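You operate a simulated robot arm through the tools that you are given. There is no shell and no other tool.

You are at the controls of a simulated robot arm. One attempt, no reset.

TASK
Clear the elbow away, sweep up the loose grit and stop fan three.
Fine: The fan is running; lay the elbow with the blue band in the green parts tray first, use the blue hand broom and put it back. Dry hands at the button. Drop and damage nothing, leave nothing switched on. Set down upright: blue hand broom. What is to be rubbed or washed off counts as gone when no trace of it is left.

It is judged by the outcome, as a careful person would: the job done as asked, and still so three seconds after it is handed in. It fails if anything else is knocked over, pushed out of place, dropped, spilled or broken.

THE ROBOT
A 6-joint arm with a two-finger gripper, fixed in place. Base frame: the origin is on the floor under the middle of its stand, x ahead of it, y to its left, z up; the work surface is at about z = 780. Lengths are in mm, angles in degrees, forces in N, time in s.
It reaches about 1417 mm from its shoulder. Its first joint turns from -166.0 to 166.0 degrees. Payload 3.43 kg.
Tool frame: the origin (TCP) lies between the finger pads and is the grasp point; the fingertips stand 20 mm ahead of it; z points along the fingers, y is the line along which they close. The gripper opens to 190 mm; its body begins 248 mm behind the TCP.
Orientation is that of the tool frame in the base frame, as a unit quaternion [w, x, y, z]. With the fingers straight down and closing along the base's y, the tool's x points along the base's -x, its y along +y and its z along -z.

THE INTERFACE
- The arm moves only by the tool send_rows. Its arguments are lists of equal length, an entry for each row: "linear": the shift along the tool's x, y, z in mm, a list of three; "rot": the turn, a rotation vector about the tool's x, y, z in rad, a list of three; "hand": the closure, from 0 (fully open) to 1 (shut). In form: {"linear": [[tx, ty, tz], ...], "rot": [[ax, ay, az], ...], "hand": [hand, ...]}. A call has 1 to 20 rows; each row is the pose to reach, as a shift and turn from the pose commanded when the call began, along the tool's axes at that moment. Each row takes 0.2 s and may step no farther than 50 mm and 8.6 degrees from the row before; otherwise, or with a gripper value out of range, the whole call is refused. A pose out of reach is approached as far as the arm can. The call stops where the force on the tool passes 40 N (or 10 N more than at its start, if that is more) or the arm is blocked; 0.2 s more then pass. The fingers move at their own pace (about 153 mm/s each) and stop on an object; they squeeze with about 23 N. The grip force told is the motor's: it shows also when the fingers shut on nothing. Time passes only in rows, and 0.2 s behind the last, so rows that repeat a pose let the fingers close. The reply holds the time, the measured pose of the TCP, the force on the tool along the base axes, the opening and the grip force, in the units named above and with some noise, with the torque about the TCP (base axes, N m) and any sound that the robot's microphone picked up.
- Cameras (640 x 400 px; columns grow to the right, rows downward): "scene" is fixed at [45.3, 497.7, 1567]; the picture's right is [-0.72, -0.70, 0.00], its down [-0.23, 0.24, -0.94] and it looks along [0.66, -0.68, -0.34] (base axes); focal length 254 px, centre (320, 200). "wrist" rides on the gripper at [70, -8, -288] in the tool frame; the picture's right is [0.12, 0.99, 0.00], its down [-0.96, 0.12, -0.25] and it looks along [-0.25, 0.03, 0.97] (tool axes); focal length 261 px, centre (320, 200). There is no depth. A picture from a camera that has moved, and an enlarged one, comes with that camera's place and axes in the base frame and with its lens. The place of the scene camera against the robot may be out by one fixed shift of up to 12 mm in any direction.
- capture(camera): a new picture of that camera. The clock stands still meanwhile.
- raise_lower(by): moves the trunk up (or, below 0, down) by that many mm; the arm rides with it, the base frame stays. It gives what a move gives, with no picture.
- enlarge(camera, box): a new picture of the part [left, top, right, bottom] of that camera's present view, enlarged. The clock stands still meanwhile.
- job_done(): hands the job in; it is judged then, once.

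Places have to be worked out from the pictures, the camera data and where the tool is seen. Open the gripper and draw the arm clear of the work before you hand the job in, unless the task says otherwise.

The tools are called as a command line: name --argument value ..., lists and objects as JSON in quotes. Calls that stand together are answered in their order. send_rows: Moves the arm, as the interface text tells. Its arguments: {"type":"object","properties":{"linear":{"type":"array"},"rot":{"type":"array"},"hand":{"type":"array"}},"required":["linear","rot","hand"]} The other tools are called the same way: raise_lower (by) moves the trunk up or down; capture (camera) takes a picture; enlarge (camera, box) takes an enlarged picture of a part of a camera's view; job_done () hands the job in.

At the start:

```text
time: 0.0
tcp_pos: [506.5, -71.6, 1616.8]
ee_rot: [0.0, -0.001, 1.0, 0.001]
ft_force: [0.2, 0.4, -0.2]
moment: [-0.02, 0.01, -0.04]
finger_gap: 189.9
grasp_force: 0.0
trunk travel left (down, up): [-375.0, 65.0]
```

scene: 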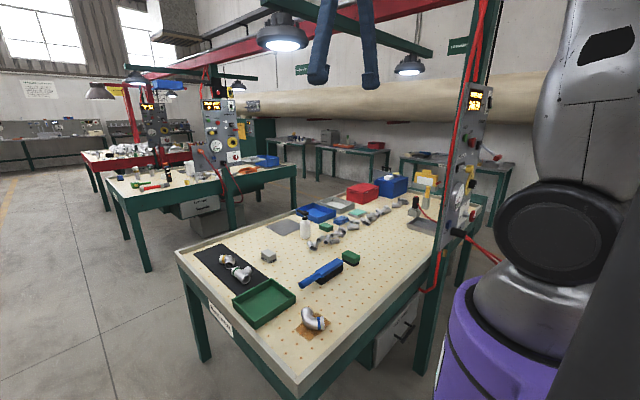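
wrist: 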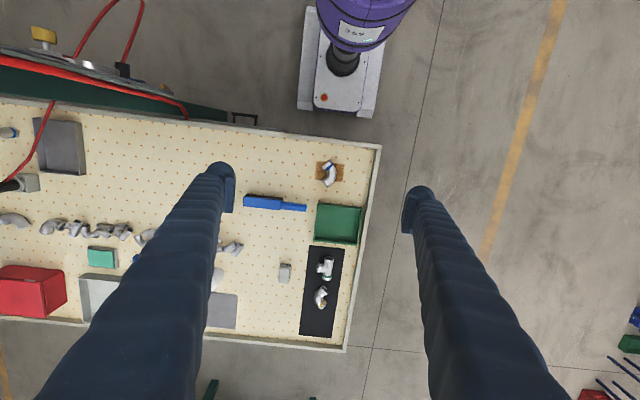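

I start by looking closely at the bench: the elbow sits on a brownish patch (probably the grit), the blue broom and green tray are near it. I take enlarged views before moving.

enlarge --camera "scene" --box '[180, 220, 380, 345]'

enlarge --camera "wrist" --box '[200, 130, 400, 255]'

enlarge --camera "scene" --box '[400, 70, 520, 250]'

enlarge --camera "scene" --box '[280, 160, 480, 285]'

```text
3.20 times, centred on (280, 282) of scene
camera zoom: at [45.3, 497.7, 1567.0], right [-0.72, -0.7, 0.0], down [-0.23, 0.24, -0.94], along [0.66, -0.68, -0.34], focal length 813 px, centre (448, -64)
```

zoom: 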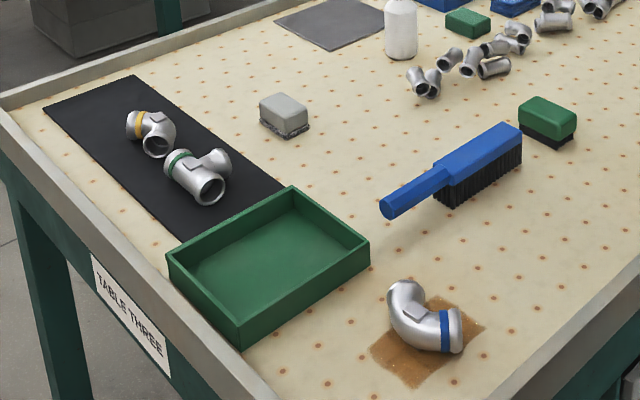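

```text
3.20 times, centred on (300, 192) of wrist
camera zoom: at [434.8, -80.5, 1905.7], right [-0.12, 0.99, 0.0], down [0.96, 0.12, 0.25], along [0.25, 0.03, -0.97], focal length 834 px, centre (384, 224)
```

zoom: 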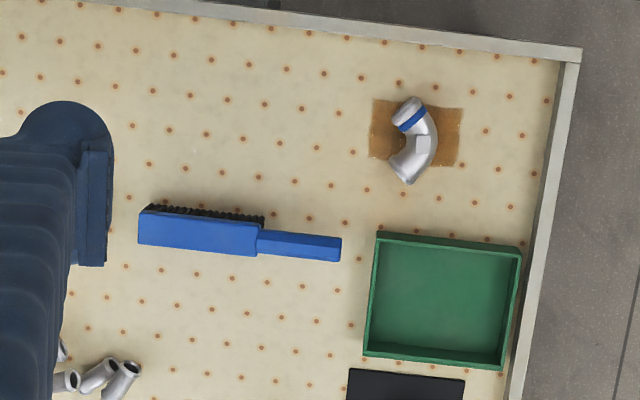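

```text
2.22 times, centred on (460, 160) of scene
camera zoom: at [45.3, 497.7, 1567.0], right [-0.72, -0.7, 0.0], down [-0.23, 0.24, -0.94], along [0.66, -0.68, -0.34], focal length 565 px, centre (9, 289)
```

zoom: 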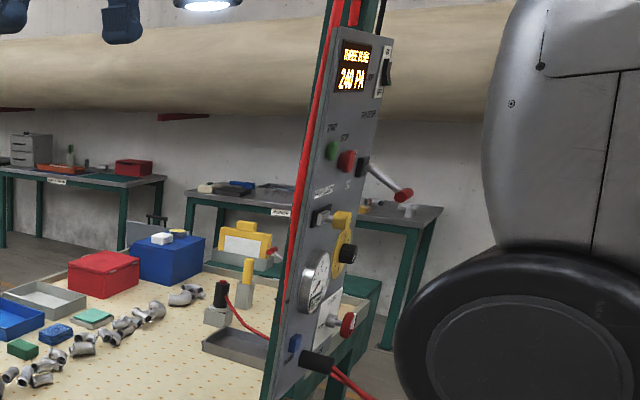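

```text
3.20 times, centred on (380, 222) of scene
camera zoom: at [45.3, 497.7, 1567.0], right [-0.72, -0.7, 0.0], down [-0.23, 0.24, -0.94], along [0.66, -0.68, -0.34], focal length 813 px, centre (128, 128)
```

zoom: 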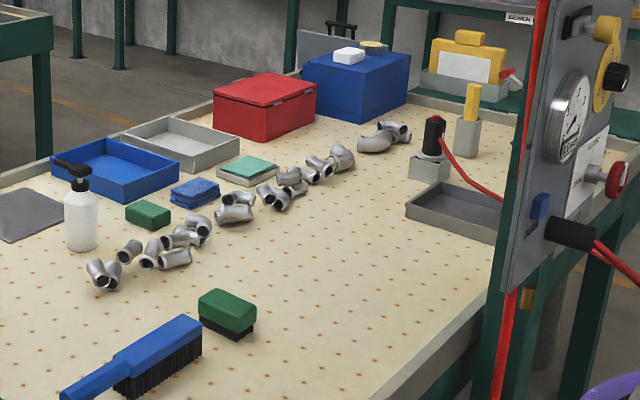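

The elbow (blue band) lies on the grit at about (595, -25), with the green tray nearby toward +y/+x and the broom toward -y. I descend above the elbow for a closer wrist view.

send_rows --linear '[[-8, 4, 45], [-16, 8, 90], [-24, 13, 135], [-32, 17, 180], [-40, 21, 225], [-48, 26, 270], [-56, 30, 315], [-64, 35, 360], [-72, 39, 405], [-80, 43, 450], [-83, 46, 467]]' --rot '[[0, 0, 0], [0, 0, 0], [0, 0, 0], [0, 0, 0], [0, 0, 0], [0, 0, 0], [0, 0, 0], [0, 0, 0], [0, 0, 0], [0, 0, 0], [0, 0, 0]]' --hand '[0, 0, 0, 0, 0, 0, 0, 0, 0, 0, 0]'

capture --camera "wrist"

capture --camera "scene"

```text
time: 2.4
tcp_pos: [590.0, -26.5, 1152.2]
ee_rot: [0.0, -0.001, 1.0, 0.0]
ft_force: [-0.5, -0.2, 0.4]
moment: [-0.03, 0.01, -0.03]
finger_gap: 190.0
grasp_force: 0.0
trunk travel left (down, up): [-375.0, 65.0]
```

```text
taken
camera wrist: at [518.1, -34.8, 1439.7], right [-0.12, 0.99, 0.0], down [0.96, 0.12, 0.25], along [0.25, 0.03, -0.97], focal length 261 px, centre (320, 200)
```

wrist: 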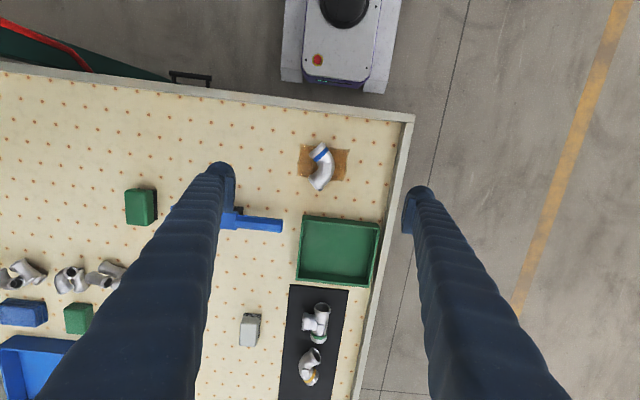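

```text
taken
```

scene: 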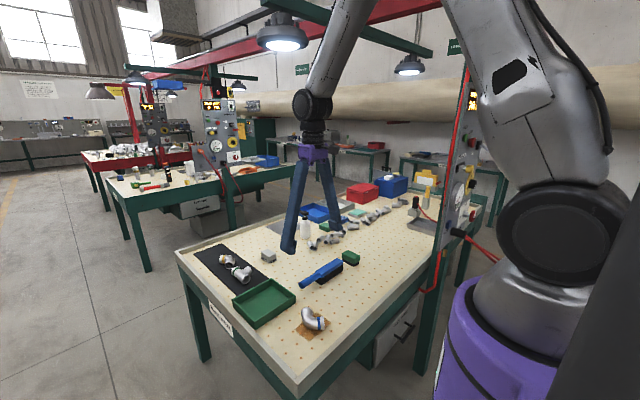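

I take enlarged views of the elbow, tray, and broom to get the exact geometry.

enlarge --camera "wrist" --box '[280, 125, 408, 205]'

enlarge --camera "wrist" --box '[230, 180, 422, 300]'

enlarge --camera "scene" --box '[220, 260, 348, 340]'

```text
5.00 times, centred on (344, 165) of wrist
camera zoom: at [518.1, -34.8, 1439.7], right [-0.12, 0.99, 0.0], down [0.96, 0.12, 0.25], along [0.25, 0.03, -0.97], focal length 1303 px, centre (200, 375)
```

zoom: 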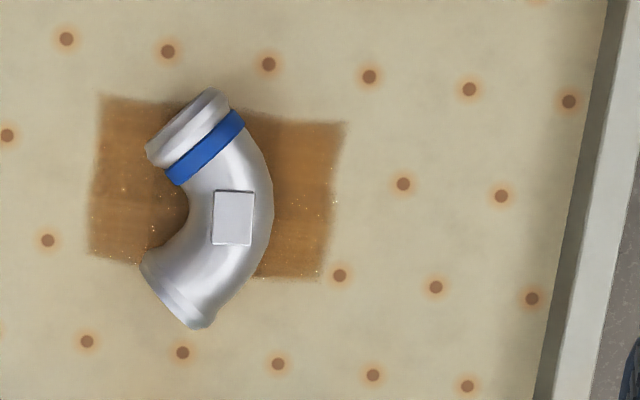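

```text
3.33 times, centred on (326, 240) of wrist
camera zoom: at [518.1, -34.8, 1439.7], right [-0.12, 0.99, 0.0], down [0.96, 0.12, 0.25], along [0.25, 0.03, -0.97], focal length 869 px, centre (300, 67)
```

zoom: 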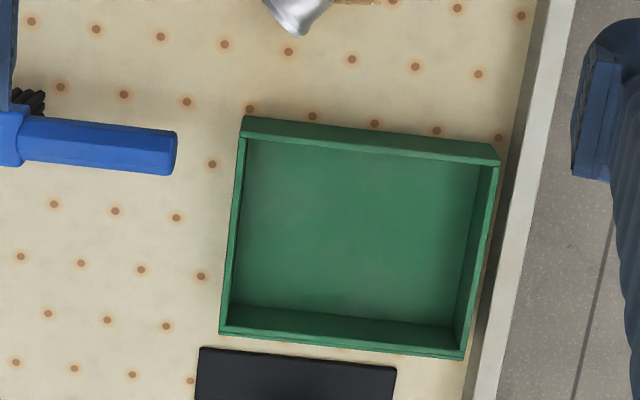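

```text
5.00 times, centred on (284, 300) of scene
camera zoom: at [45.3, 497.7, 1567.0], right [-0.72, -0.7, 0.0], down [-0.23, 0.24, -0.94], along [0.66, -0.68, -0.34], focal length 1271 px, centre (500, -300)
```

zoom: 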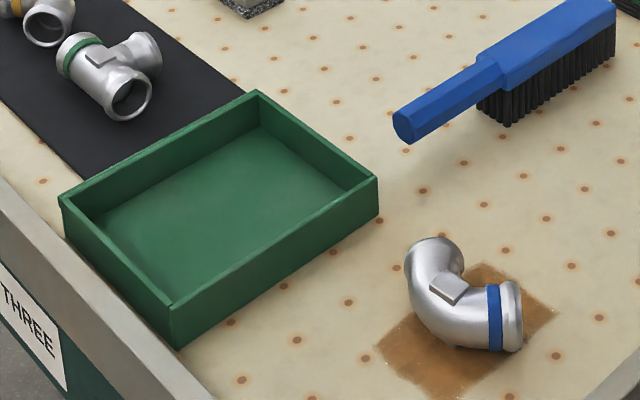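

Elbow's mid-tube works out at about (600, -10) with its tangent along base x, so closing along y fits. I lower to z≈900 above it and check the alignment before grasping.

send_rows --linear '[[-3, 4, 45], [-6, 8, 90], [-10, 12, 135], [-10, 16, 180], [-10, 16, 225], [-10, 16, 250]]' --rot '[[0, 0, 0], [0, 0, 0], [0, 0, 0], [0, 0, 0], [0, 0, 0], [0, 0, 0]]' --hand '[0, 0, 0, 0, 0, 0]'

capture --camera "wrist"

enlarge --camera "wrist" --box '[220, 120, 420, 245]'

```text
time: 3.8
tcp_pos: [602.1, -9.1, 901.9]
ee_rot: [0.001, -0.001, 1.0, 0.0]
ft_force: [-0.3, 0.8, -0.1]
moment: [0.0, 0.01, 0.0]
finger_gap: 189.7
grasp_force: 0.1
trunk travel left (down, up): [-375.0, 65.0]
```

```text
taken
camera wrist: at [530.8, -18.4, 1189.0], right [-0.12, 0.99, 0.0], down [0.96, 0.12, 0.25], along [0.25, 0.03, -0.97], focal length 261 px, centre (320, 200)
```

wrist: 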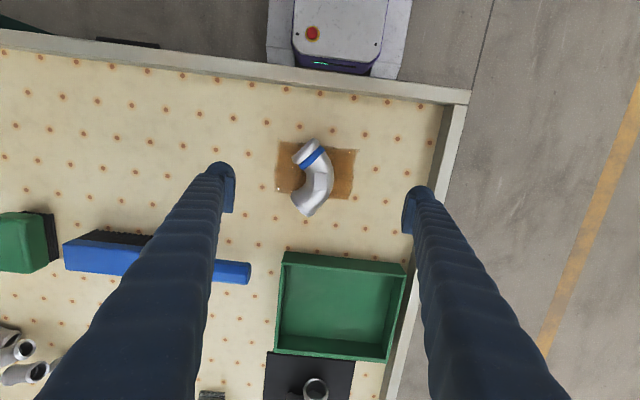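

```text
3.20 times, centred on (320, 182) of wrist
camera zoom: at [530.8, -18.4, 1189.0], right [-0.12, 0.99, 0.0], down [0.96, 0.12, 0.25], along [0.25, 0.03, -0.97], focal length 834 px, centre (320, 256)
```

zoom: 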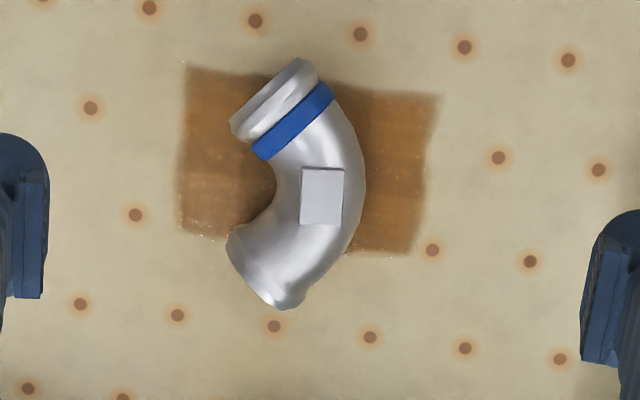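

The elbow is well centred between the fingers (mid-tube ≈ (600, -10)). I lower to z≈806 and close on it.

send_rows --linear '[[1, 0, 30], [2, 0, 60], [2, 0, 80], [2, 0, 90], [2, 0, 95], [2, 0, 95], [2, 0, 95], [2, 0, 95], [2, 0, 95], [2, 0, 95], [2, 0, 95]]' --rot '[[0, 0, 0], [0, 0, 0], [0, 0, 0], [0, 0, 0], [0, 0, 0], [0, 0, 0], [0, 0, 0], [0, 0, 0], [0, 0, 0], [0, 0, 0], [0, 0, 0]]' --hand '[0, 0, 0, 0, 0, 0.4, 0.6, 0.8, 1, 1, 1]'

capture --camera "wrist"

```text
time: 6.2
tcp_pos: [597.0, -9.4, 806.0]
ee_rot: [-0.001, -0.001, 1.0, 0.0]
ft_force: [0.0, 0.1, 0.9]
moment: [0.01, -0.01, -0.02]
finger_gap: 54.5
grasp_force: 22.7
trunk travel left (down, up): [-375.0, 65.0]
```

```text
taken
camera wrist: at [526.6, -18.3, 1094.4], right [-0.12, 0.99, 0.0], down [0.96, 0.12, 0.25], along [0.24, 0.03, -0.97], focal length 261 px, centre (320, 200)
```

wrist: 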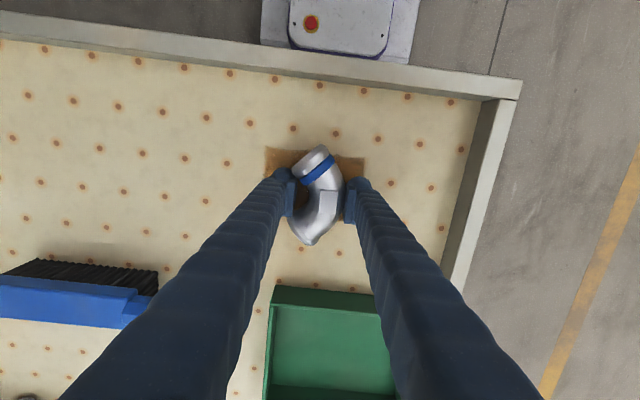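

The fingers stopped at 54.5 mm on the elbow with 22.7 N. I lift it slowly and check the hold.

send_rows --linear '[[0, 0, -10], [0, 0, -25], [0, 0, -45], [0, 0, -70], [0, 0, -95], [0, 0, -120], [0, 0, -140]]' --rot '[[0, 0, 0], [0, 0, 0], [0, 0, 0], [0, 0, 0], [0, 0, 0], [0, 0, 0], [0, 0, 0]]' --hand '[1, 1, 1, 1, 1, 1, 1]'

capture --camera "wrist"

capture --camera "scene"

```text
time: 7.8
tcp_pos: [594.0, -11.8, 946.3]
ee_rot: [0.0, -0.001, 1.0, 0.0]
ft_force: [0.0, 0.6, -4.8]
moment: [0.0, -0.02, 0.04]
finger_gap: 54.7
grasp_force: 23.2
trunk travel left (down, up): [-375.0, 65.0]
```

```text
taken
camera wrist: at [524.8, -19.6, 1233.7], right [-0.12, 0.99, 0.0], down [0.96, 0.12, 0.25], along [0.24, 0.03, -0.97], focal length 261 px, centre (320, 200)
```

wrist: 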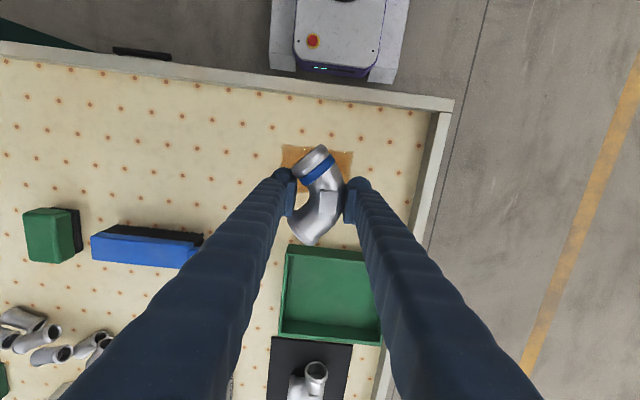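

```text
taken
```

scene: 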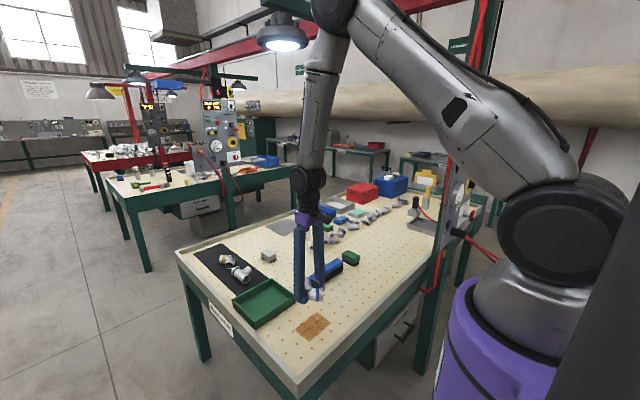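

The elbow is held (about 4.8 N) and level. I carry it over the tray centre, about (807, 45), staying at z≈946.

send_rows --linear '[[-35, 9, 0], [-70, 18, 0], [-105, 28, 0], [-140, 37, 0], [-175, 46, 0], [-211, 56, 0], [-211, 56, 0]]' --rot '[[0, 0, 0], [0, 0, 0], [0, 0, 0], [0, 0, 0], [0, 0, 0], [0, 0, 0], [0, 0, 0]]' --hand '[1, 1, 1, 1, 1, 1, 1]'

capture --camera "wrist"

capture --camera "scene"

```text
time: 9.4
tcp_pos: [810.1, 48.3, 944.8]
ee_rot: [0.0, -0.002, 1.0, 0.0]
ft_force: [0.5, -0.1, -4.7]
moment: [0.02, -0.04, -0.02]
finger_gap: 54.4
grasp_force: 23.2
trunk travel left (down, up): [-375.0, 65.0]
```

```text
taken
camera wrist: at [739.9, 38.5, 1233.4], right [-0.12, 0.99, 0.0], down [0.96, 0.12, 0.25], along [0.25, 0.03, -0.97], focal length 261 px, centre (320, 200)
```

wrist: 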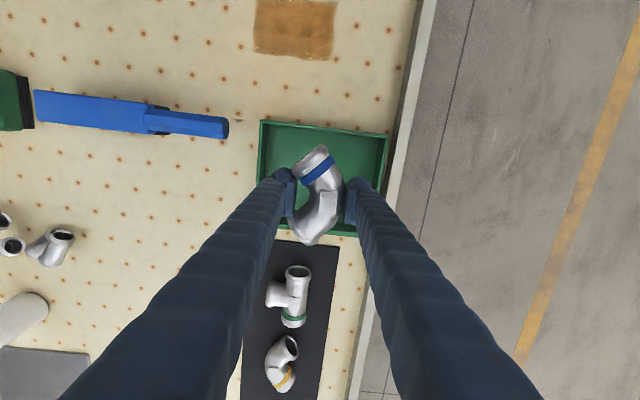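

```text
taken
```

scene: 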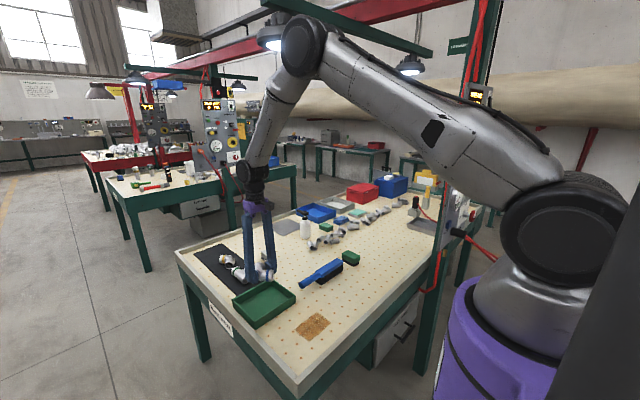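

The tray spans roughly x 730–903, y -50–140 with rim at about z 815; the elbow hangs over its middle. I lower to about z=818, then check the force before the final millimetres.

send_rows --linear '[[-2, 0, 30], [-4, -1, 60], [-4, -2, 85], [-4, -2, 105], [-4, -2, 118], [-4, -2, 124], [-4, -2, 127]]' --rot '[[0, 0, 0], [0, 0, 0], [0, 0, 0], [0, 0, 0], [0, 0, 0], [0, 0, 0], [0, 0, 0]]' --hand '[1, 1, 1, 1, 1, 1, 1]'

capture --camera "wrist"

enlarge --camera "scene" --box '[200, 220, 328, 340]'

```text
time: 11.0
tcp_pos: [812.6, 43.8, 816.9]
ee_rot: [0.0, -0.001, 1.0, -0.001]
ft_force: [-0.3, 0.2, -5.0]
moment: [0.02, 0.0, -0.01]
finger_gap: 54.3
grasp_force: 22.7
trunk travel left (down, up): [-375.0, 65.0]
```

```text
taken
camera wrist: at [741.3, 35.6, 1105.4], right [-0.12, 0.99, 0.0], down [0.96, 0.12, 0.25], along [0.24, 0.03, -0.97], focal length 261 px, centre (320, 200)
```

wrist: 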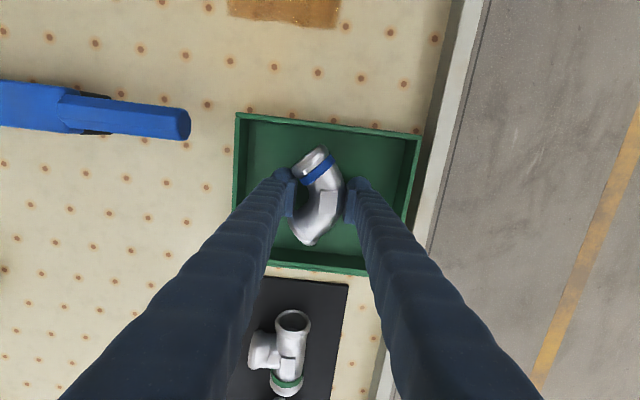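

```text
3.33 times, centred on (264, 280) of scene
camera zoom: at [45.3, 497.7, 1567.0], right [-0.72, -0.7, 0.0], down [-0.23, 0.24, -0.94], along [0.66, -0.68, -0.34], focal length 847 px, centre (507, -67)
```

zoom: 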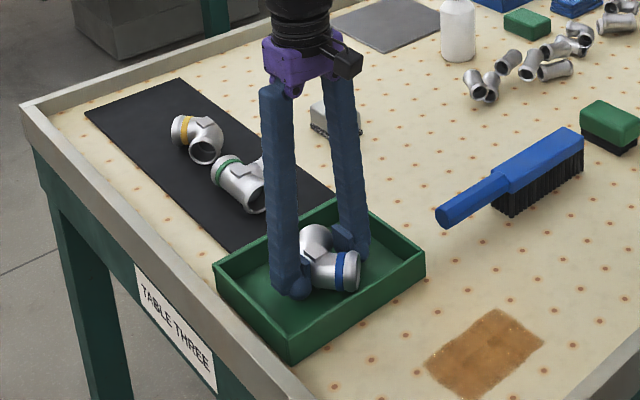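

The elbow is inside the tray a few millimetres above its floor. I go down in 1 mm rows to feel for the touch-down.

send_rows --linear '[[0, 0, 1], [0, 0, 2], [0, 0, 3], [0, 0, 4], [0, 0, 5], [0, 0, 6]]' --rot '[[0, 0, 0], [0, 0, 0], [0, 0, 0], [0, 0, 0], [0, 0, 0], [0, 0, 0]]' --hand '[1, 1, 1, 1, 1, 1]'

```text
time: 12.4
tcp_pos: [811.9, 45.3, 811.8]
ee_rot: [0.0, -0.001, 1.0, 0.0]
ft_force: [0.0, -0.9, 1.4]
moment: [0.08, 0.04, 0.04]
finger_gap: 54.6
grasp_force: 22.4
trunk travel left (down, up): [-375.0, 65.0]
```

Force changed from -5 N to +1.4 N: the elbow rests on the tray floor. I open only to about 95 mm so the fingers stay off the tray walls, then lift straight up.

send_rows --linear '[[0, 0, 0], [0, 0, 0], [0, 0, 0], [0, 0, 0]]' --rot '[[0, 0, 0], [0, 0, 0], [0, 0, 0], [0, 0, 0]]' --hand '[0.65, 0.55, 0.5, 0.5]'

send_rows --linear '[[0, 0, -10], [0, 0, -30], [0, 0, -60], [0, 0, -100], [0, 0, -145], [0, 0, -190]]' --rot '[[0, 0, 0], [0, 0, 0], [0, 0, 0], [0, 0, 0], [0, 0, 0], [0, 0, 0]]' --hand '[0.5, 0.5, 0.5, 0.5, 0.5, 0.5]'

capture --camera "wrist"

capture --camera "scene"

```text
time: 13.4
tcp_pos: [811.1, 45.4, 812.9]
ee_rot: [0.0, -0.001, 1.0, 0.0]
ft_force: [0.0, 0.3, 0.6]
moment: [-0.05, 0.01, -0.02]
finger_gap: 95.0
grasp_force: 0.1
trunk travel left (down, up): [-375.0, 65.0]
```

```text
time: 14.8
tcp_pos: [810.3, 42.3, 1003.6]
ee_rot: [0.0, -0.001, 1.0, 0.001]
ft_force: [0.3, 1.2, 0.2]
moment: [0.0, -0.08, 0.03]
finger_gap: 94.6
grasp_force: 0.1
trunk travel left (down, up): [-375.0, 65.0]
```

```text
taken
camera wrist: at [739.8, 34.0, 1291.7], right [-0.12, 0.99, 0.0], down [0.96, 0.12, 0.25], along [0.25, 0.03, -0.97], focal length 261 px, centre (320, 200)
```

wrist: 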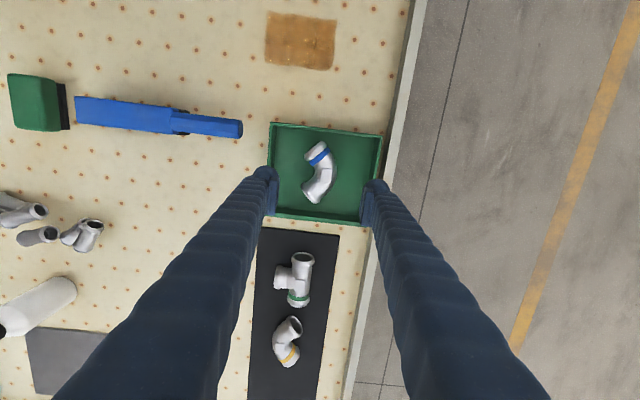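

```text
taken
```

scene: 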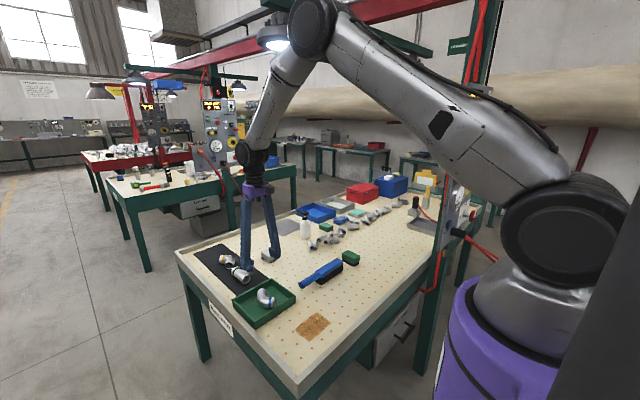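

The elbow lies properly in the green tray. Next is the broom, whose long axis runs along base y (handle end ≈ (752,-96), block from y≈-209 to -360); I move above its block while turning the hand 90° so it closes across it.

send_rows --linear '[[5, -30, -4], [10, -60, -8], [15, -90, -12], [20, -119, -16], [25, -149, -20], [30, -178, -25], [35, -208, -30], [40, -238, -34], [45, -268, -38], [50, -298, -42], [55, -327, -46]]' --rot '[[0, 0, 0.1428], [0, 0, 0.2856], [0, 0, 0.4284], [0, 0, 0.5712], [0, 0, 0.714], [0, 0, 0.8568], [0, 0, 0.9996], [0, 0, 1.1424], [0, 0, 1.2852], [0, 0, 1.428], [0, 0, 1.5708]]' --hand '[0.5, 0.4, 0.3, 0.2, 0.2, 0.2, 0.2, 0.2, 0.2, 0.2, 0.2]'

capture --camera "wrist"

capture --camera "scene"

```text
time: 17.2
tcp_pos: [759.9, -285.0, 1049.0]
ee_rot: [0.0, 0.708, 0.707, 0.0]
ft_force: [0.0, -0.6, 0.2]
moment: [0.04, 0.0, 0.01]
finger_gap: 152.1
grasp_force: 0.1
trunk travel left (down, up): [-375.0, 65.0]
```

```text
taken
camera wrist: at [750.6, -214.0, 1338.1], right [0.99, 0.12, 0.0], down [0.11, -0.96, 0.25], along [0.03, -0.25, -0.97], focal length 261 px, centre (320, 200)
```

wrist: 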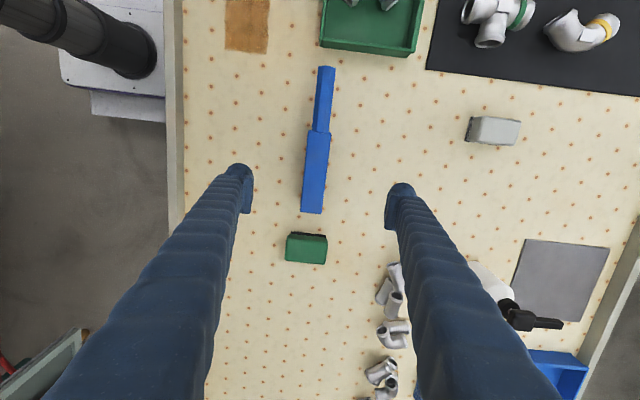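

```text
taken
```

scene: 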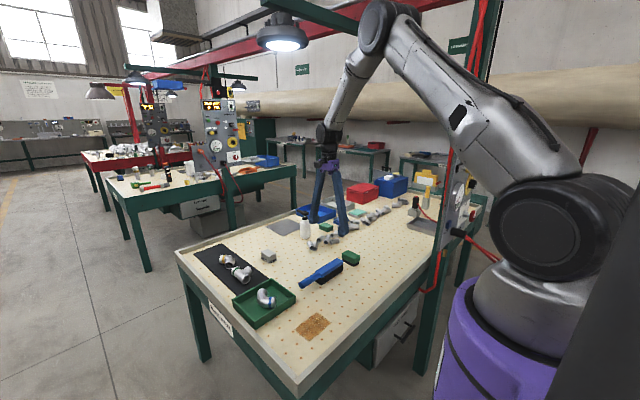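

I zoom in on the broom for accurate edges.

enlarge --camera "wrist" --box '[256, 50, 416, 270]'

enlarge --camera "scene" --box '[290, 240, 370, 300]'

```text
1.82 times, centred on (336, 160) of wrist
camera zoom: at [750.6, -214.0, 1338.1], right [0.99, 0.12, 0.0], down [0.11, -0.96, 0.25], along [0.03, -0.25, -0.97], focal length 474 px, centre (291, 273)
```

zoom: 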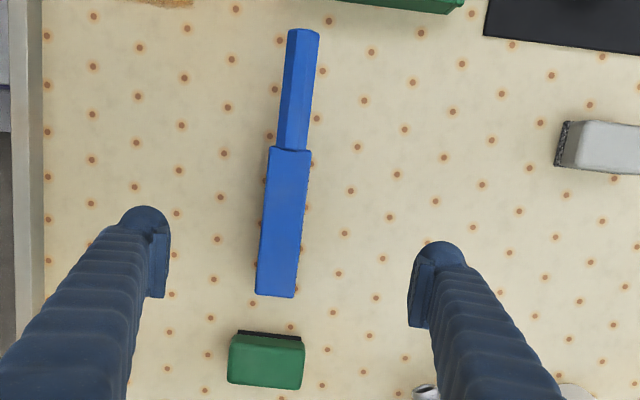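

```text
6.67 times, centred on (330, 270) of scene
camera zoom: at [45.3, 497.7, 1567.0], right [-0.72, -0.7, 0.0], down [-0.23, 0.24, -0.94], along [0.66, -0.68, -0.34], focal length 1694 px, centre (253, -267)
```

zoom: 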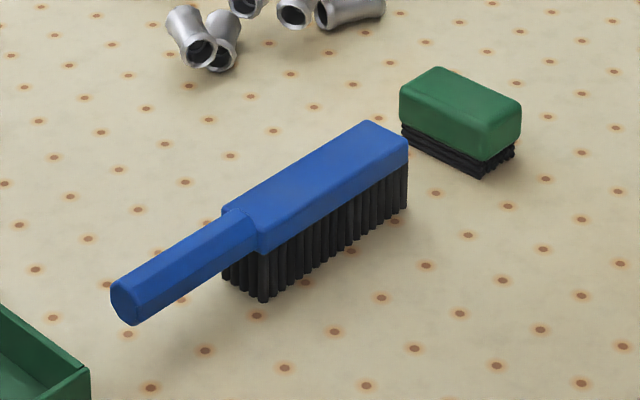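

Broom block: x≈750, y from about -214 to -373, top near z≈845. I shift about 9 mm in -x and go down to z≈930 to verify before the grip.

send_rows --linear '[[-1, -5, 40], [-2, -9, 80], [-2, -9, 119]]' --rot '[[0, 0, 0], [0, 0, 0], [0, 0, 0]]' --hand '[0.3, 0.4, 0.45]'

capture --camera "wrist"

enlarge --camera "scene" --box '[270, 200, 398, 300]'

```text
time: 18.0
tcp_pos: [749.3, -285.2, 927.7]
ee_rot: [0.0, 0.707, 0.708, 0.0]
ft_force: [0.5, 0.1, -0.1]
moment: [-0.05, 0.06, -0.01]
finger_gap: 104.3
grasp_force: 0.0
trunk travel left (down, up): [-375.0, 65.0]
```

```text
taken
camera wrist: at [740.3, -213.7, 1216.0], right [0.99, 0.12, 0.0], down [0.12, -0.96, 0.25], along [0.03, -0.25, -0.97], focal length 261 px, centre (320, 200)
```

wrist: 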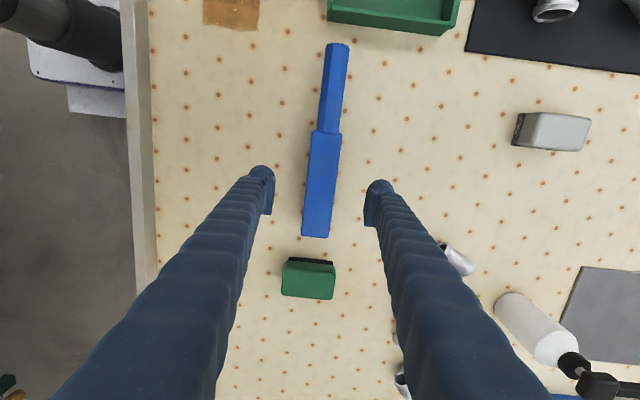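

```text
4.00 times, centred on (334, 250) of scene
camera zoom: at [45.3, 497.7, 1567.0], right [-0.72, -0.7, 0.0], down [-0.23, 0.24, -0.94], along [0.66, -0.68, -0.34], focal length 1016 px, centre (264, 0)
```

zoom: 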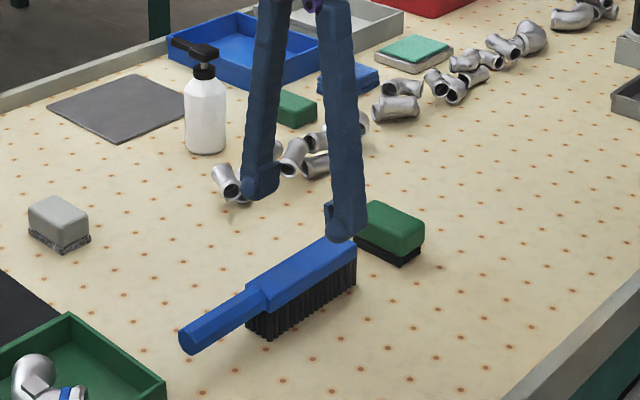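

The broom block is centred at about (751, -290), well between the fingers. I lower to z≈832 and close on the block.

send_rows --linear '[[-1, 1, 30], [-2, 2, 60], [-2, 2, 80], [-2, 2, 90], [-2, 2, 95], [-2, 2, 95], [-2, 2, 95], [-2, 2, 95], [-2, 2, 95]]' --rot '[[0, 0, 0], [0, 0, 0], [0, 0, 0], [0, 0, 0], [0, 0, 0], [0, 0, 0], [0, 0, 0], [0, 0, 0], [0, 0, 0]]' --hand '[0.45, 0.45, 0.45, 0.45, 0.45, 0.7, 0.9, 1, 1]'

capture --camera "wrist"

enlarge --camera "scene" --box '[290, 220, 370, 300]'

```text
time: 20.0
tcp_pos: [752.2, -283.9, 832.6]
ee_rot: [0.0, 0.706, 0.708, 0.0]
ft_force: [-0.4, -0.3, 0.0]
moment: [0.04, 0.01, 0.04]
finger_gap: 42.9
grasp_force: 23.2
trunk travel left (down, up): [-375.0, 65.0]
```

```text
taken
camera wrist: at [743.5, -214.7, 1121.1], right [0.99, 0.12, 0.0], down [0.12, -0.96, 0.25], along [0.03, -0.25, -0.97], focal length 261 px, centre (320, 200)
```

wrist: 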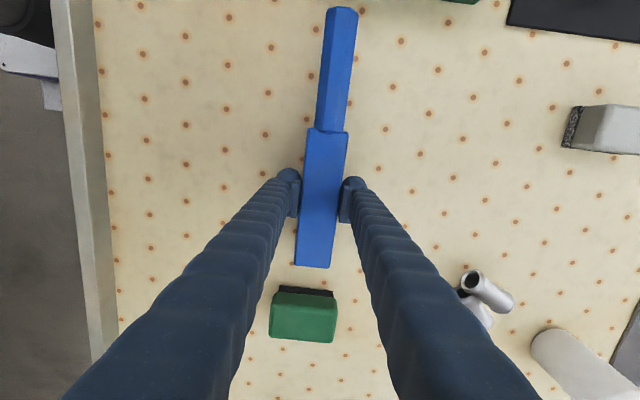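

```text
5.00 times, centred on (330, 260) of scene
camera zoom: at [45.3, 497.7, 1567.0], right [-0.72, -0.7, 0.0], down [-0.23, 0.24, -0.94], along [0.66, -0.68, -0.34], focal length 1271 px, centre (270, -100)
```

zoom: 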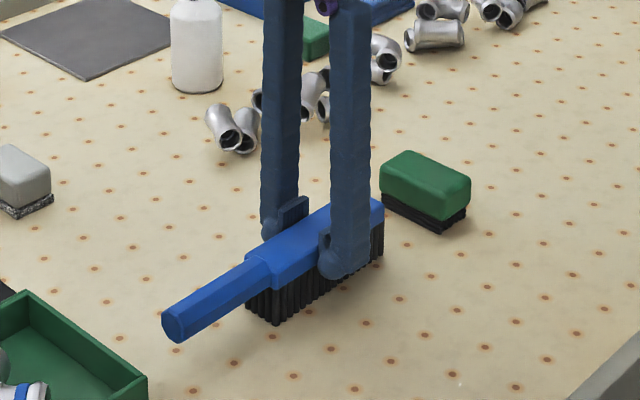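

The broom is gripped on its block (42.9 mm). Before moving I check how high the table's edge lip is, since the handle will come near it while sweeping.

enlarge --camera "wrist" --box '[40, 150, 168, 230]'

enlarge --camera "scene" --box '[230, 290, 390, 390]'

```text
5.00 times, centred on (104, 190) of wrist
camera zoom: at [743.5, -214.7, 1121.1], right [0.99, 0.12, 0.0], down [0.12, -0.96, 0.25], along [0.03, -0.25, -0.97], focal length 1303 px, centre (1400, 250)
```

zoom: 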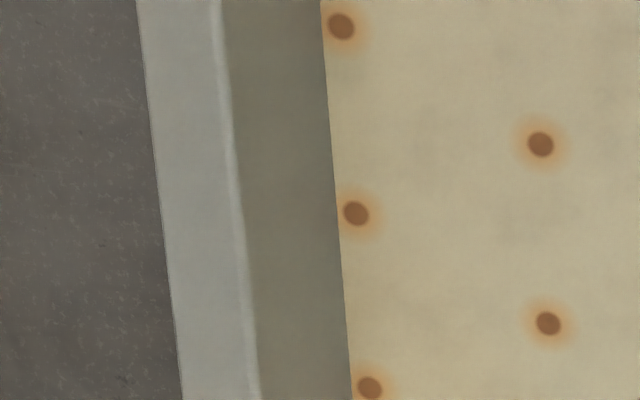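

```text
4.00 times, centred on (310, 340) of scene
camera zoom: at [45.3, 497.7, 1567.0], right [-0.72, -0.7, 0.0], down [-0.23, 0.24, -0.94], along [0.66, -0.68, -0.34], focal length 1016 px, centre (360, -360)
```

zoom: 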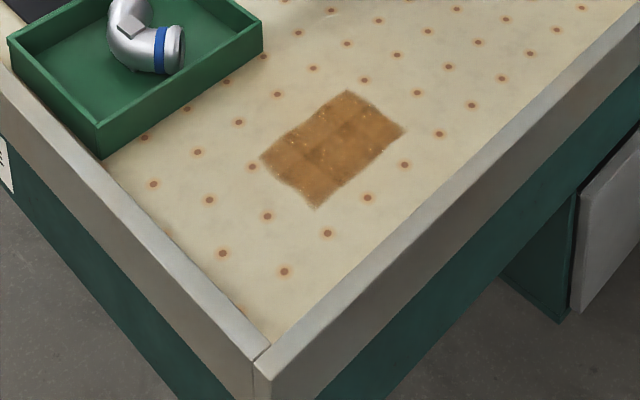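

The lip is about 32 mm high (top z≈812) and the handle would hang right over the left lip, so I'll turn the broom around (handle toward -y) in the air for clearance. First a straight lift of 100 mm.

send_rows --linear '[[0, 0, -8], [0, 0, -20], [0, 0, -40], [0, 0, -70], [0, 0, -100], [0, 0, -100]]' --rot '[[0, 0, 0], [0, 0, 0], [0, 0, 0], [0, 0, 0], [0, 0, 0], [0, 0, 0]]' --hand '[1, 1, 1, 1, 1, 1]'

capture --camera "wrist"

enlarge --camera "scene" --box '[270, 180, 398, 300]'

```text
time: 21.4
tcp_pos: [750.7, -287.9, 934.8]
ee_rot: [0.0, 0.707, 0.707, -0.001]
ft_force: [-0.1, -0.4, -3.0]
moment: [-0.08, 0.04, 0.0]
finger_gap: 43.4
grasp_force: 23.1
trunk travel left (down, up): [-375.0, 65.0]
```

```text
taken
camera wrist: at [741.8, -217.1, 1222.7], right [0.99, 0.12, 0.0], down [0.12, -0.96, 0.25], along [0.03, -0.25, -0.97], focal length 261 px, centre (320, 200)
```

wrist: 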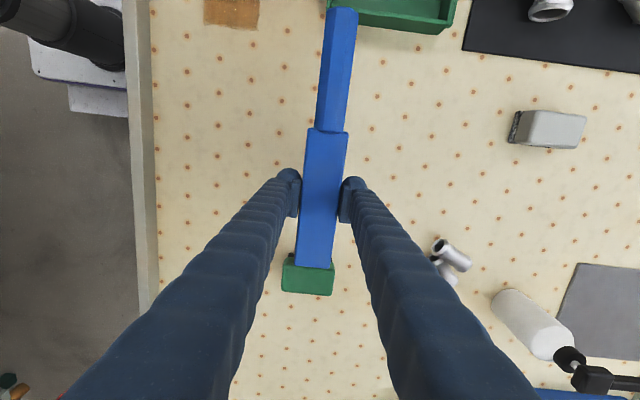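

```text
3.33 times, centred on (334, 240) of scene
camera zoom: at [45.3, 497.7, 1567.0], right [-0.72, -0.7, 0.0], down [-0.23, 0.24, -0.94], along [0.66, -0.68, -0.34], focal length 847 px, centre (273, 67)
```

zoom: 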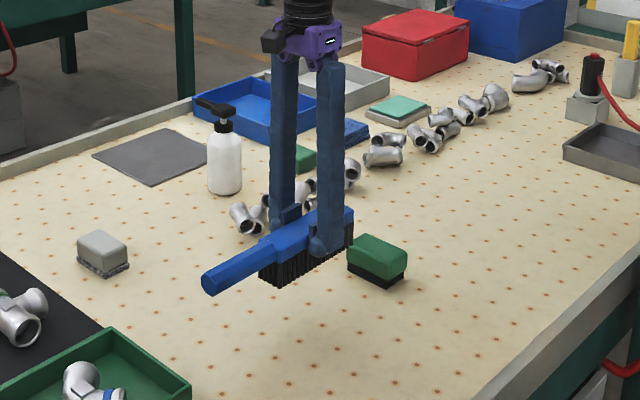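

The broom is held level (3 N). I now carry it toward the grit while turning it, first half of the flip.

send_rows --linear '[[12, -4, 0], [24, -8, 0], [36, -12, 0], [48, -16, 0], [60, -20, 0], [72, -24, 0], [84, -28, 0], [96, -32, 0], [108, -36, 0], [119, -41, 0], [130, -45, 0]]' --rot '[[0, 0, -0.1428], [0, 0, -0.2856], [0, 0, -0.4284], [0, 0, -0.5712], [0, 0, -0.714], [0, 0, -0.8568], [0, 0, -0.9996], [0, 0, -1.1424], [0, 0, -1.2852], [0, 0, -1.428], [0, 0, -1.5708]]' --hand '[1, 1, 1, 1, 1, 1, 1, 1, 1, 1, 1]'

send_rows --linear '[[4, 12, 0], [8, 24, 0], [12, 36, 0], [16, 48, 0], [20, 60, 0], [25, 72, 0], [30, 84, 0], [34, 95, 0], [38, 106, 0], [42, 117, 0], [46, 128, 0]]' --rot '[[0, 0, -0.1428], [0, 0, -0.2856], [0, 0, -0.4284], [0, 0, -0.5712], [0, 0, -0.714], [0, 0, -0.8568], [0, 0, -0.9996], [0, 0, -1.1424], [0, 0, -1.2852], [0, 0, -1.428], [0, 0, -1.5708]]' --hand '[1, 1, 1, 1, 1, 1, 1, 1, 1, 1, 1]'

capture --camera "wrist"

capture --camera "scene"

```text
time: 23.8
tcp_pos: [704.1, -156.3, 935.6]
ee_rot: [0.0, -0.002, 1.0, -0.001]
ft_force: [0.8, 0.3, -2.3]
moment: [-0.02, -0.01, 0.0]
finger_gap: 43.2
grasp_force: 22.9
trunk travel left (down, up): [-375.0, 65.0]
```

```text
time: 26.2
tcp_pos: [659.9, -28.0, 934.3]
ee_rot: [0.0, 0.709, -0.706, -0.001]
ft_force: [0.2, -0.3, -2.0]
moment: [0.03, 0.01, -0.01]
finger_gap: 43.1
grasp_force: 22.8
trunk travel left (down, up): [-375.0, 65.0]
```

```text
taken
camera wrist: at [668.6, -97.9, 1222.1], right [-0.99, -0.12, 0.0], down [-0.12, 0.96, 0.25], along [-0.03, 0.25, -0.97], focal length 261 px, centre (320, 200)
```

wrist: 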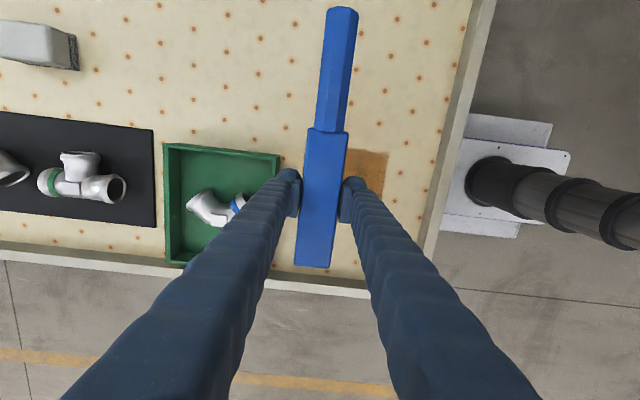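

```text
taken
```

scene: 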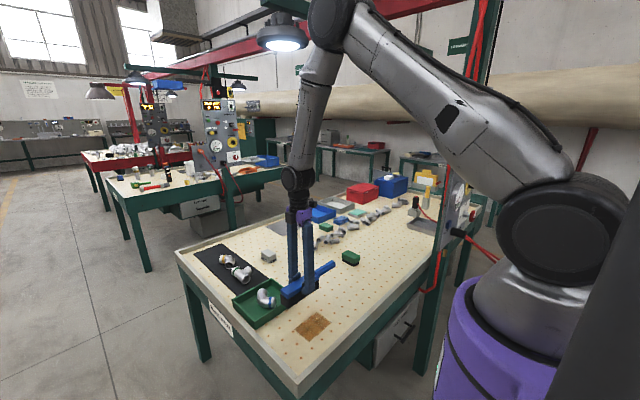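

The flip worked; the bristles now span about y -90 to 52, covering the grit's width (y -81 to 42), and stand at the far side (x≈660). I lower until the bristles touch the board.

send_rows --linear '[[0, 0, 35], [0, 0, 65], [0, 0, 85], [0, 0, 95], [0, 0, 99], [0, 0, 101], [0, 0, 102]]' --rot '[[0, 0, 0], [0, 0, 0], [0, 0, 0], [0, 0, 0], [0, 0, 0], [0, 0, 0], [0, 0, 0]]' --hand '[1, 1, 1, 1, 1, 1, 1]'

enlarge --camera "scene" --box '[230, 240, 390, 360]'

```text
time: 27.8
tcp_pos: [659.3, -29.7, 833.1]
ee_rot: [0.0, 0.708, -0.707, -0.001]
ft_force: [0.2, -2.4, 7.9]
moment: [-0.15, 0.19, 0.0]
finger_gap: 43.1
grasp_force: 22.7
trunk travel left (down, up): [-375.0, 65.0]
```

```text
3.33 times, centred on (310, 300) of scene
camera zoom: at [45.3, 497.7, 1567.0], right [-0.72, -0.7, 0.0], down [-0.23, 0.24, -0.94], along [0.66, -0.68, -0.34], focal length 847 px, centre (353, -133)
```

zoom: 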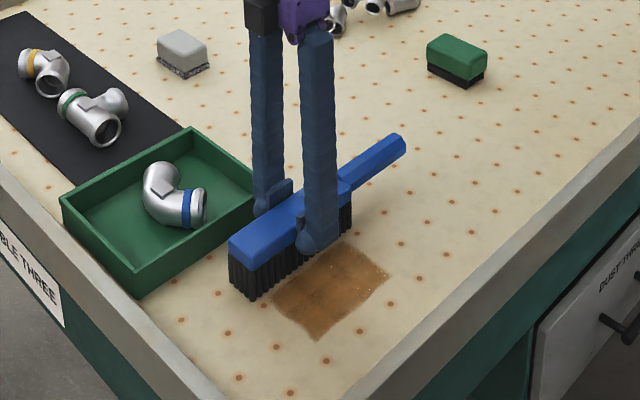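

The bristles press lightly (about 10 N). I sweep toward the robot, from x=660 to x=530, and look.

send_rows --linear '[[0, 8, 0], [0, 16, 0], [0, 24, 0], [0, 32, 0], [0, 40, 0], [0, 48, 0], [0, 56, 0], [0, 64, 0], [0, 72, 0], [0, 80, 0], [0, 88, 0], [0, 96, 0], [0, 104, 0], [0, 112, 0], [0, 120, 0], [0, 128, 0]]' --rot '[[0, 0, 0], [0, 0, 0], [0, 0, 0], [0, 0, 0], [0, 0, 0], [0, 0, 0], [0, 0, 0], [0, 0, 0], [0, 0, 0], [0, 0, 0], [0, 0, 0], [0, 0, 0], [0, 0, 0], [0, 0, 0], [0, 0, 0], [0, 0, 0]]' --hand '[1, 1, 1, 1, 1, 1, 1, 1, 1, 1, 1, 1, 1, 1, 1, 1]'

capture --camera "wrist"

enlarge --camera "scene" --box '[230, 240, 390, 360]'

```text
time: 31.2
tcp_pos: [532.2, -27.7, 831.9]
ee_rot: [0.0, 0.707, -0.707, 0.001]
ft_force: [0.7, -0.3, -1.6]
moment: [0.03, 0.03, 0.04]
finger_gap: 43.1
grasp_force: 22.9
trunk travel left (down, up): [-375.0, 65.0]
```

```text
taken
camera wrist: at [540.3, -98.7, 1121.6], right [-0.99, -0.12, 0.0], down [-0.12, 0.96, 0.25], along [-0.03, 0.25, -0.97], focal length 261 px, centre (320, 200)
```

wrist: 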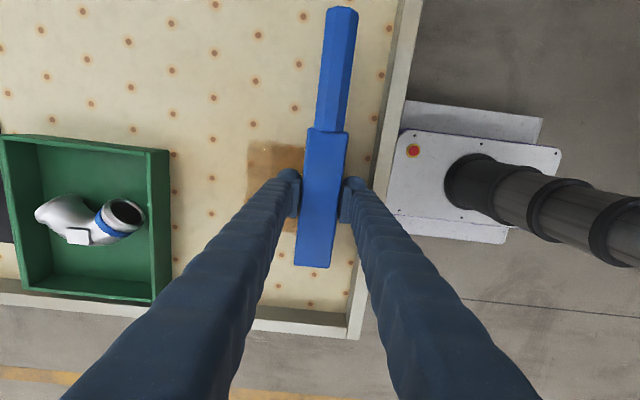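

```text
3.33 times, centred on (310, 300) of scene
camera zoom: at [45.3, 497.7, 1567.0], right [-0.72, -0.7, 0.0], down [-0.23, 0.24, -0.94], along [0.66, -0.68, -0.34], focal length 847 px, centre (353, -133)
```

zoom: 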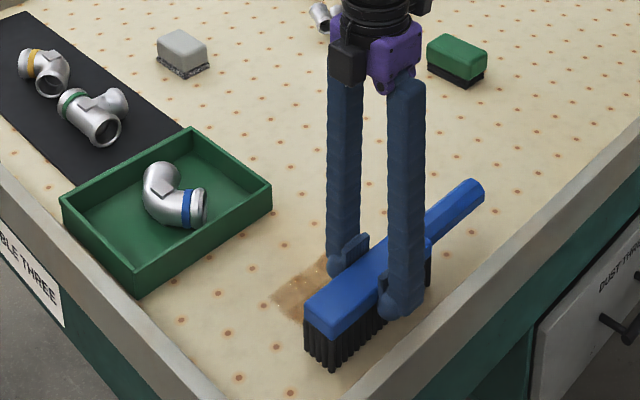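

The grit already got fainter, but contact was lost at the end of the stroke (force back to -1.6 N). I lower in 1 mm steps to regain light pressure.

send_rows --linear '[[0, 0, 1], [0, 0, 2], [0, 0, 3]]' --rot '[[0, 0, 0], [0, 0, 0], [0, 0, 0]]' --hand '[1, 1, 1]'

```text
time: 32.0
tcp_pos: [532.4, -27.6, 830.8]
ee_rot: [-0.001, 0.708, -0.706, 0.001]
ft_force: [4.4, 2.4, 14.9]
moment: [0.06, -0.03, 0.0]
finger_gap: 43.4
grasp_force: 22.6
trunk travel left (down, up): [-375.0, 65.0]
```

Now about 17 N of pressure. I sweep out to x≈655 and back several rows, watching the force.

send_rows --linear '[[0, -14, 0], [0, -28, 0], [0, -42, 0], [0, -56, 0], [0, -70, 0], [0, -84, 0], [0, -98, 0], [0, -112, 0], [0, -124, 0], [0, -124, 0]]' --rot '[[0, 0, 0], [0, 0, 0], [0, 0, 0], [0, 0, 0], [0, 0, 0], [0, 0, 0], [0, 0, 0], [0, 0, 0], [0, 0, 0], [0, 0, 0]]' --hand '[1, 1, 1, 1, 1, 1, 1, 1, 1, 1]'

capture --camera "wrist"

enlarge --camera "scene" --box '[230, 240, 390, 360]'

```text
time: 34.2
tcp_pos: [656.6, -28.4, 829.8]
ee_rot: [0.0, 0.708, -0.707, 0.0]
ft_force: [-3.0, 1.8, 7.8]
moment: [-0.01, 0.03, 0.02]
finger_gap: 43.1
grasp_force: 23.2
trunk travel left (down, up): [-375.0, 65.0]
```

```text
taken
camera wrist: at [663.1, -99.1, 1117.5], right [-0.99, -0.12, 0.0], down [-0.12, 0.96, 0.25], along [-0.03, 0.25, -0.97], focal length 261 px, centre (320, 200)
```

wrist: 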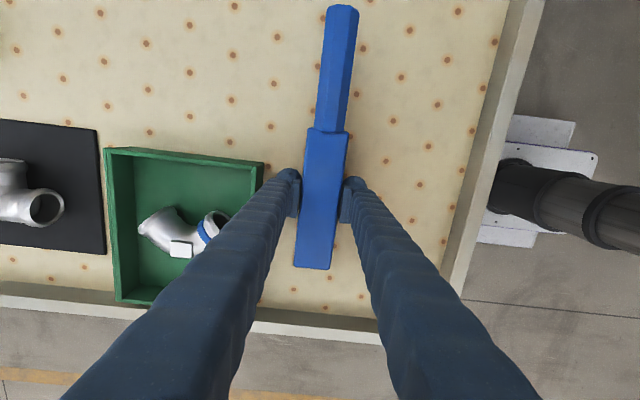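

```text
3.33 times, centred on (310, 300) of scene
camera zoom: at [45.3, 497.7, 1567.0], right [-0.72, -0.7, 0.0], down [-0.23, 0.24, -0.94], along [0.66, -0.68, -0.34], focal length 847 px, centre (353, -133)
```

zoom: 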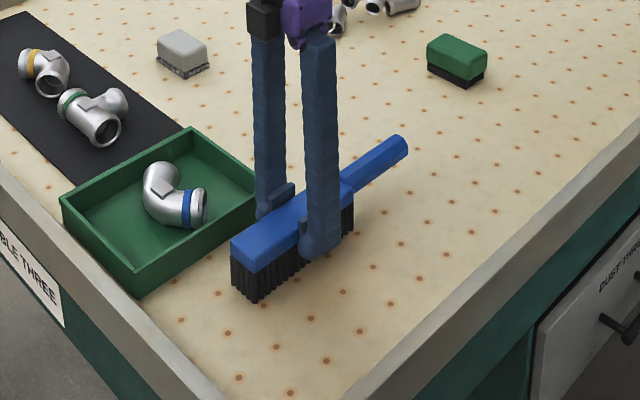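

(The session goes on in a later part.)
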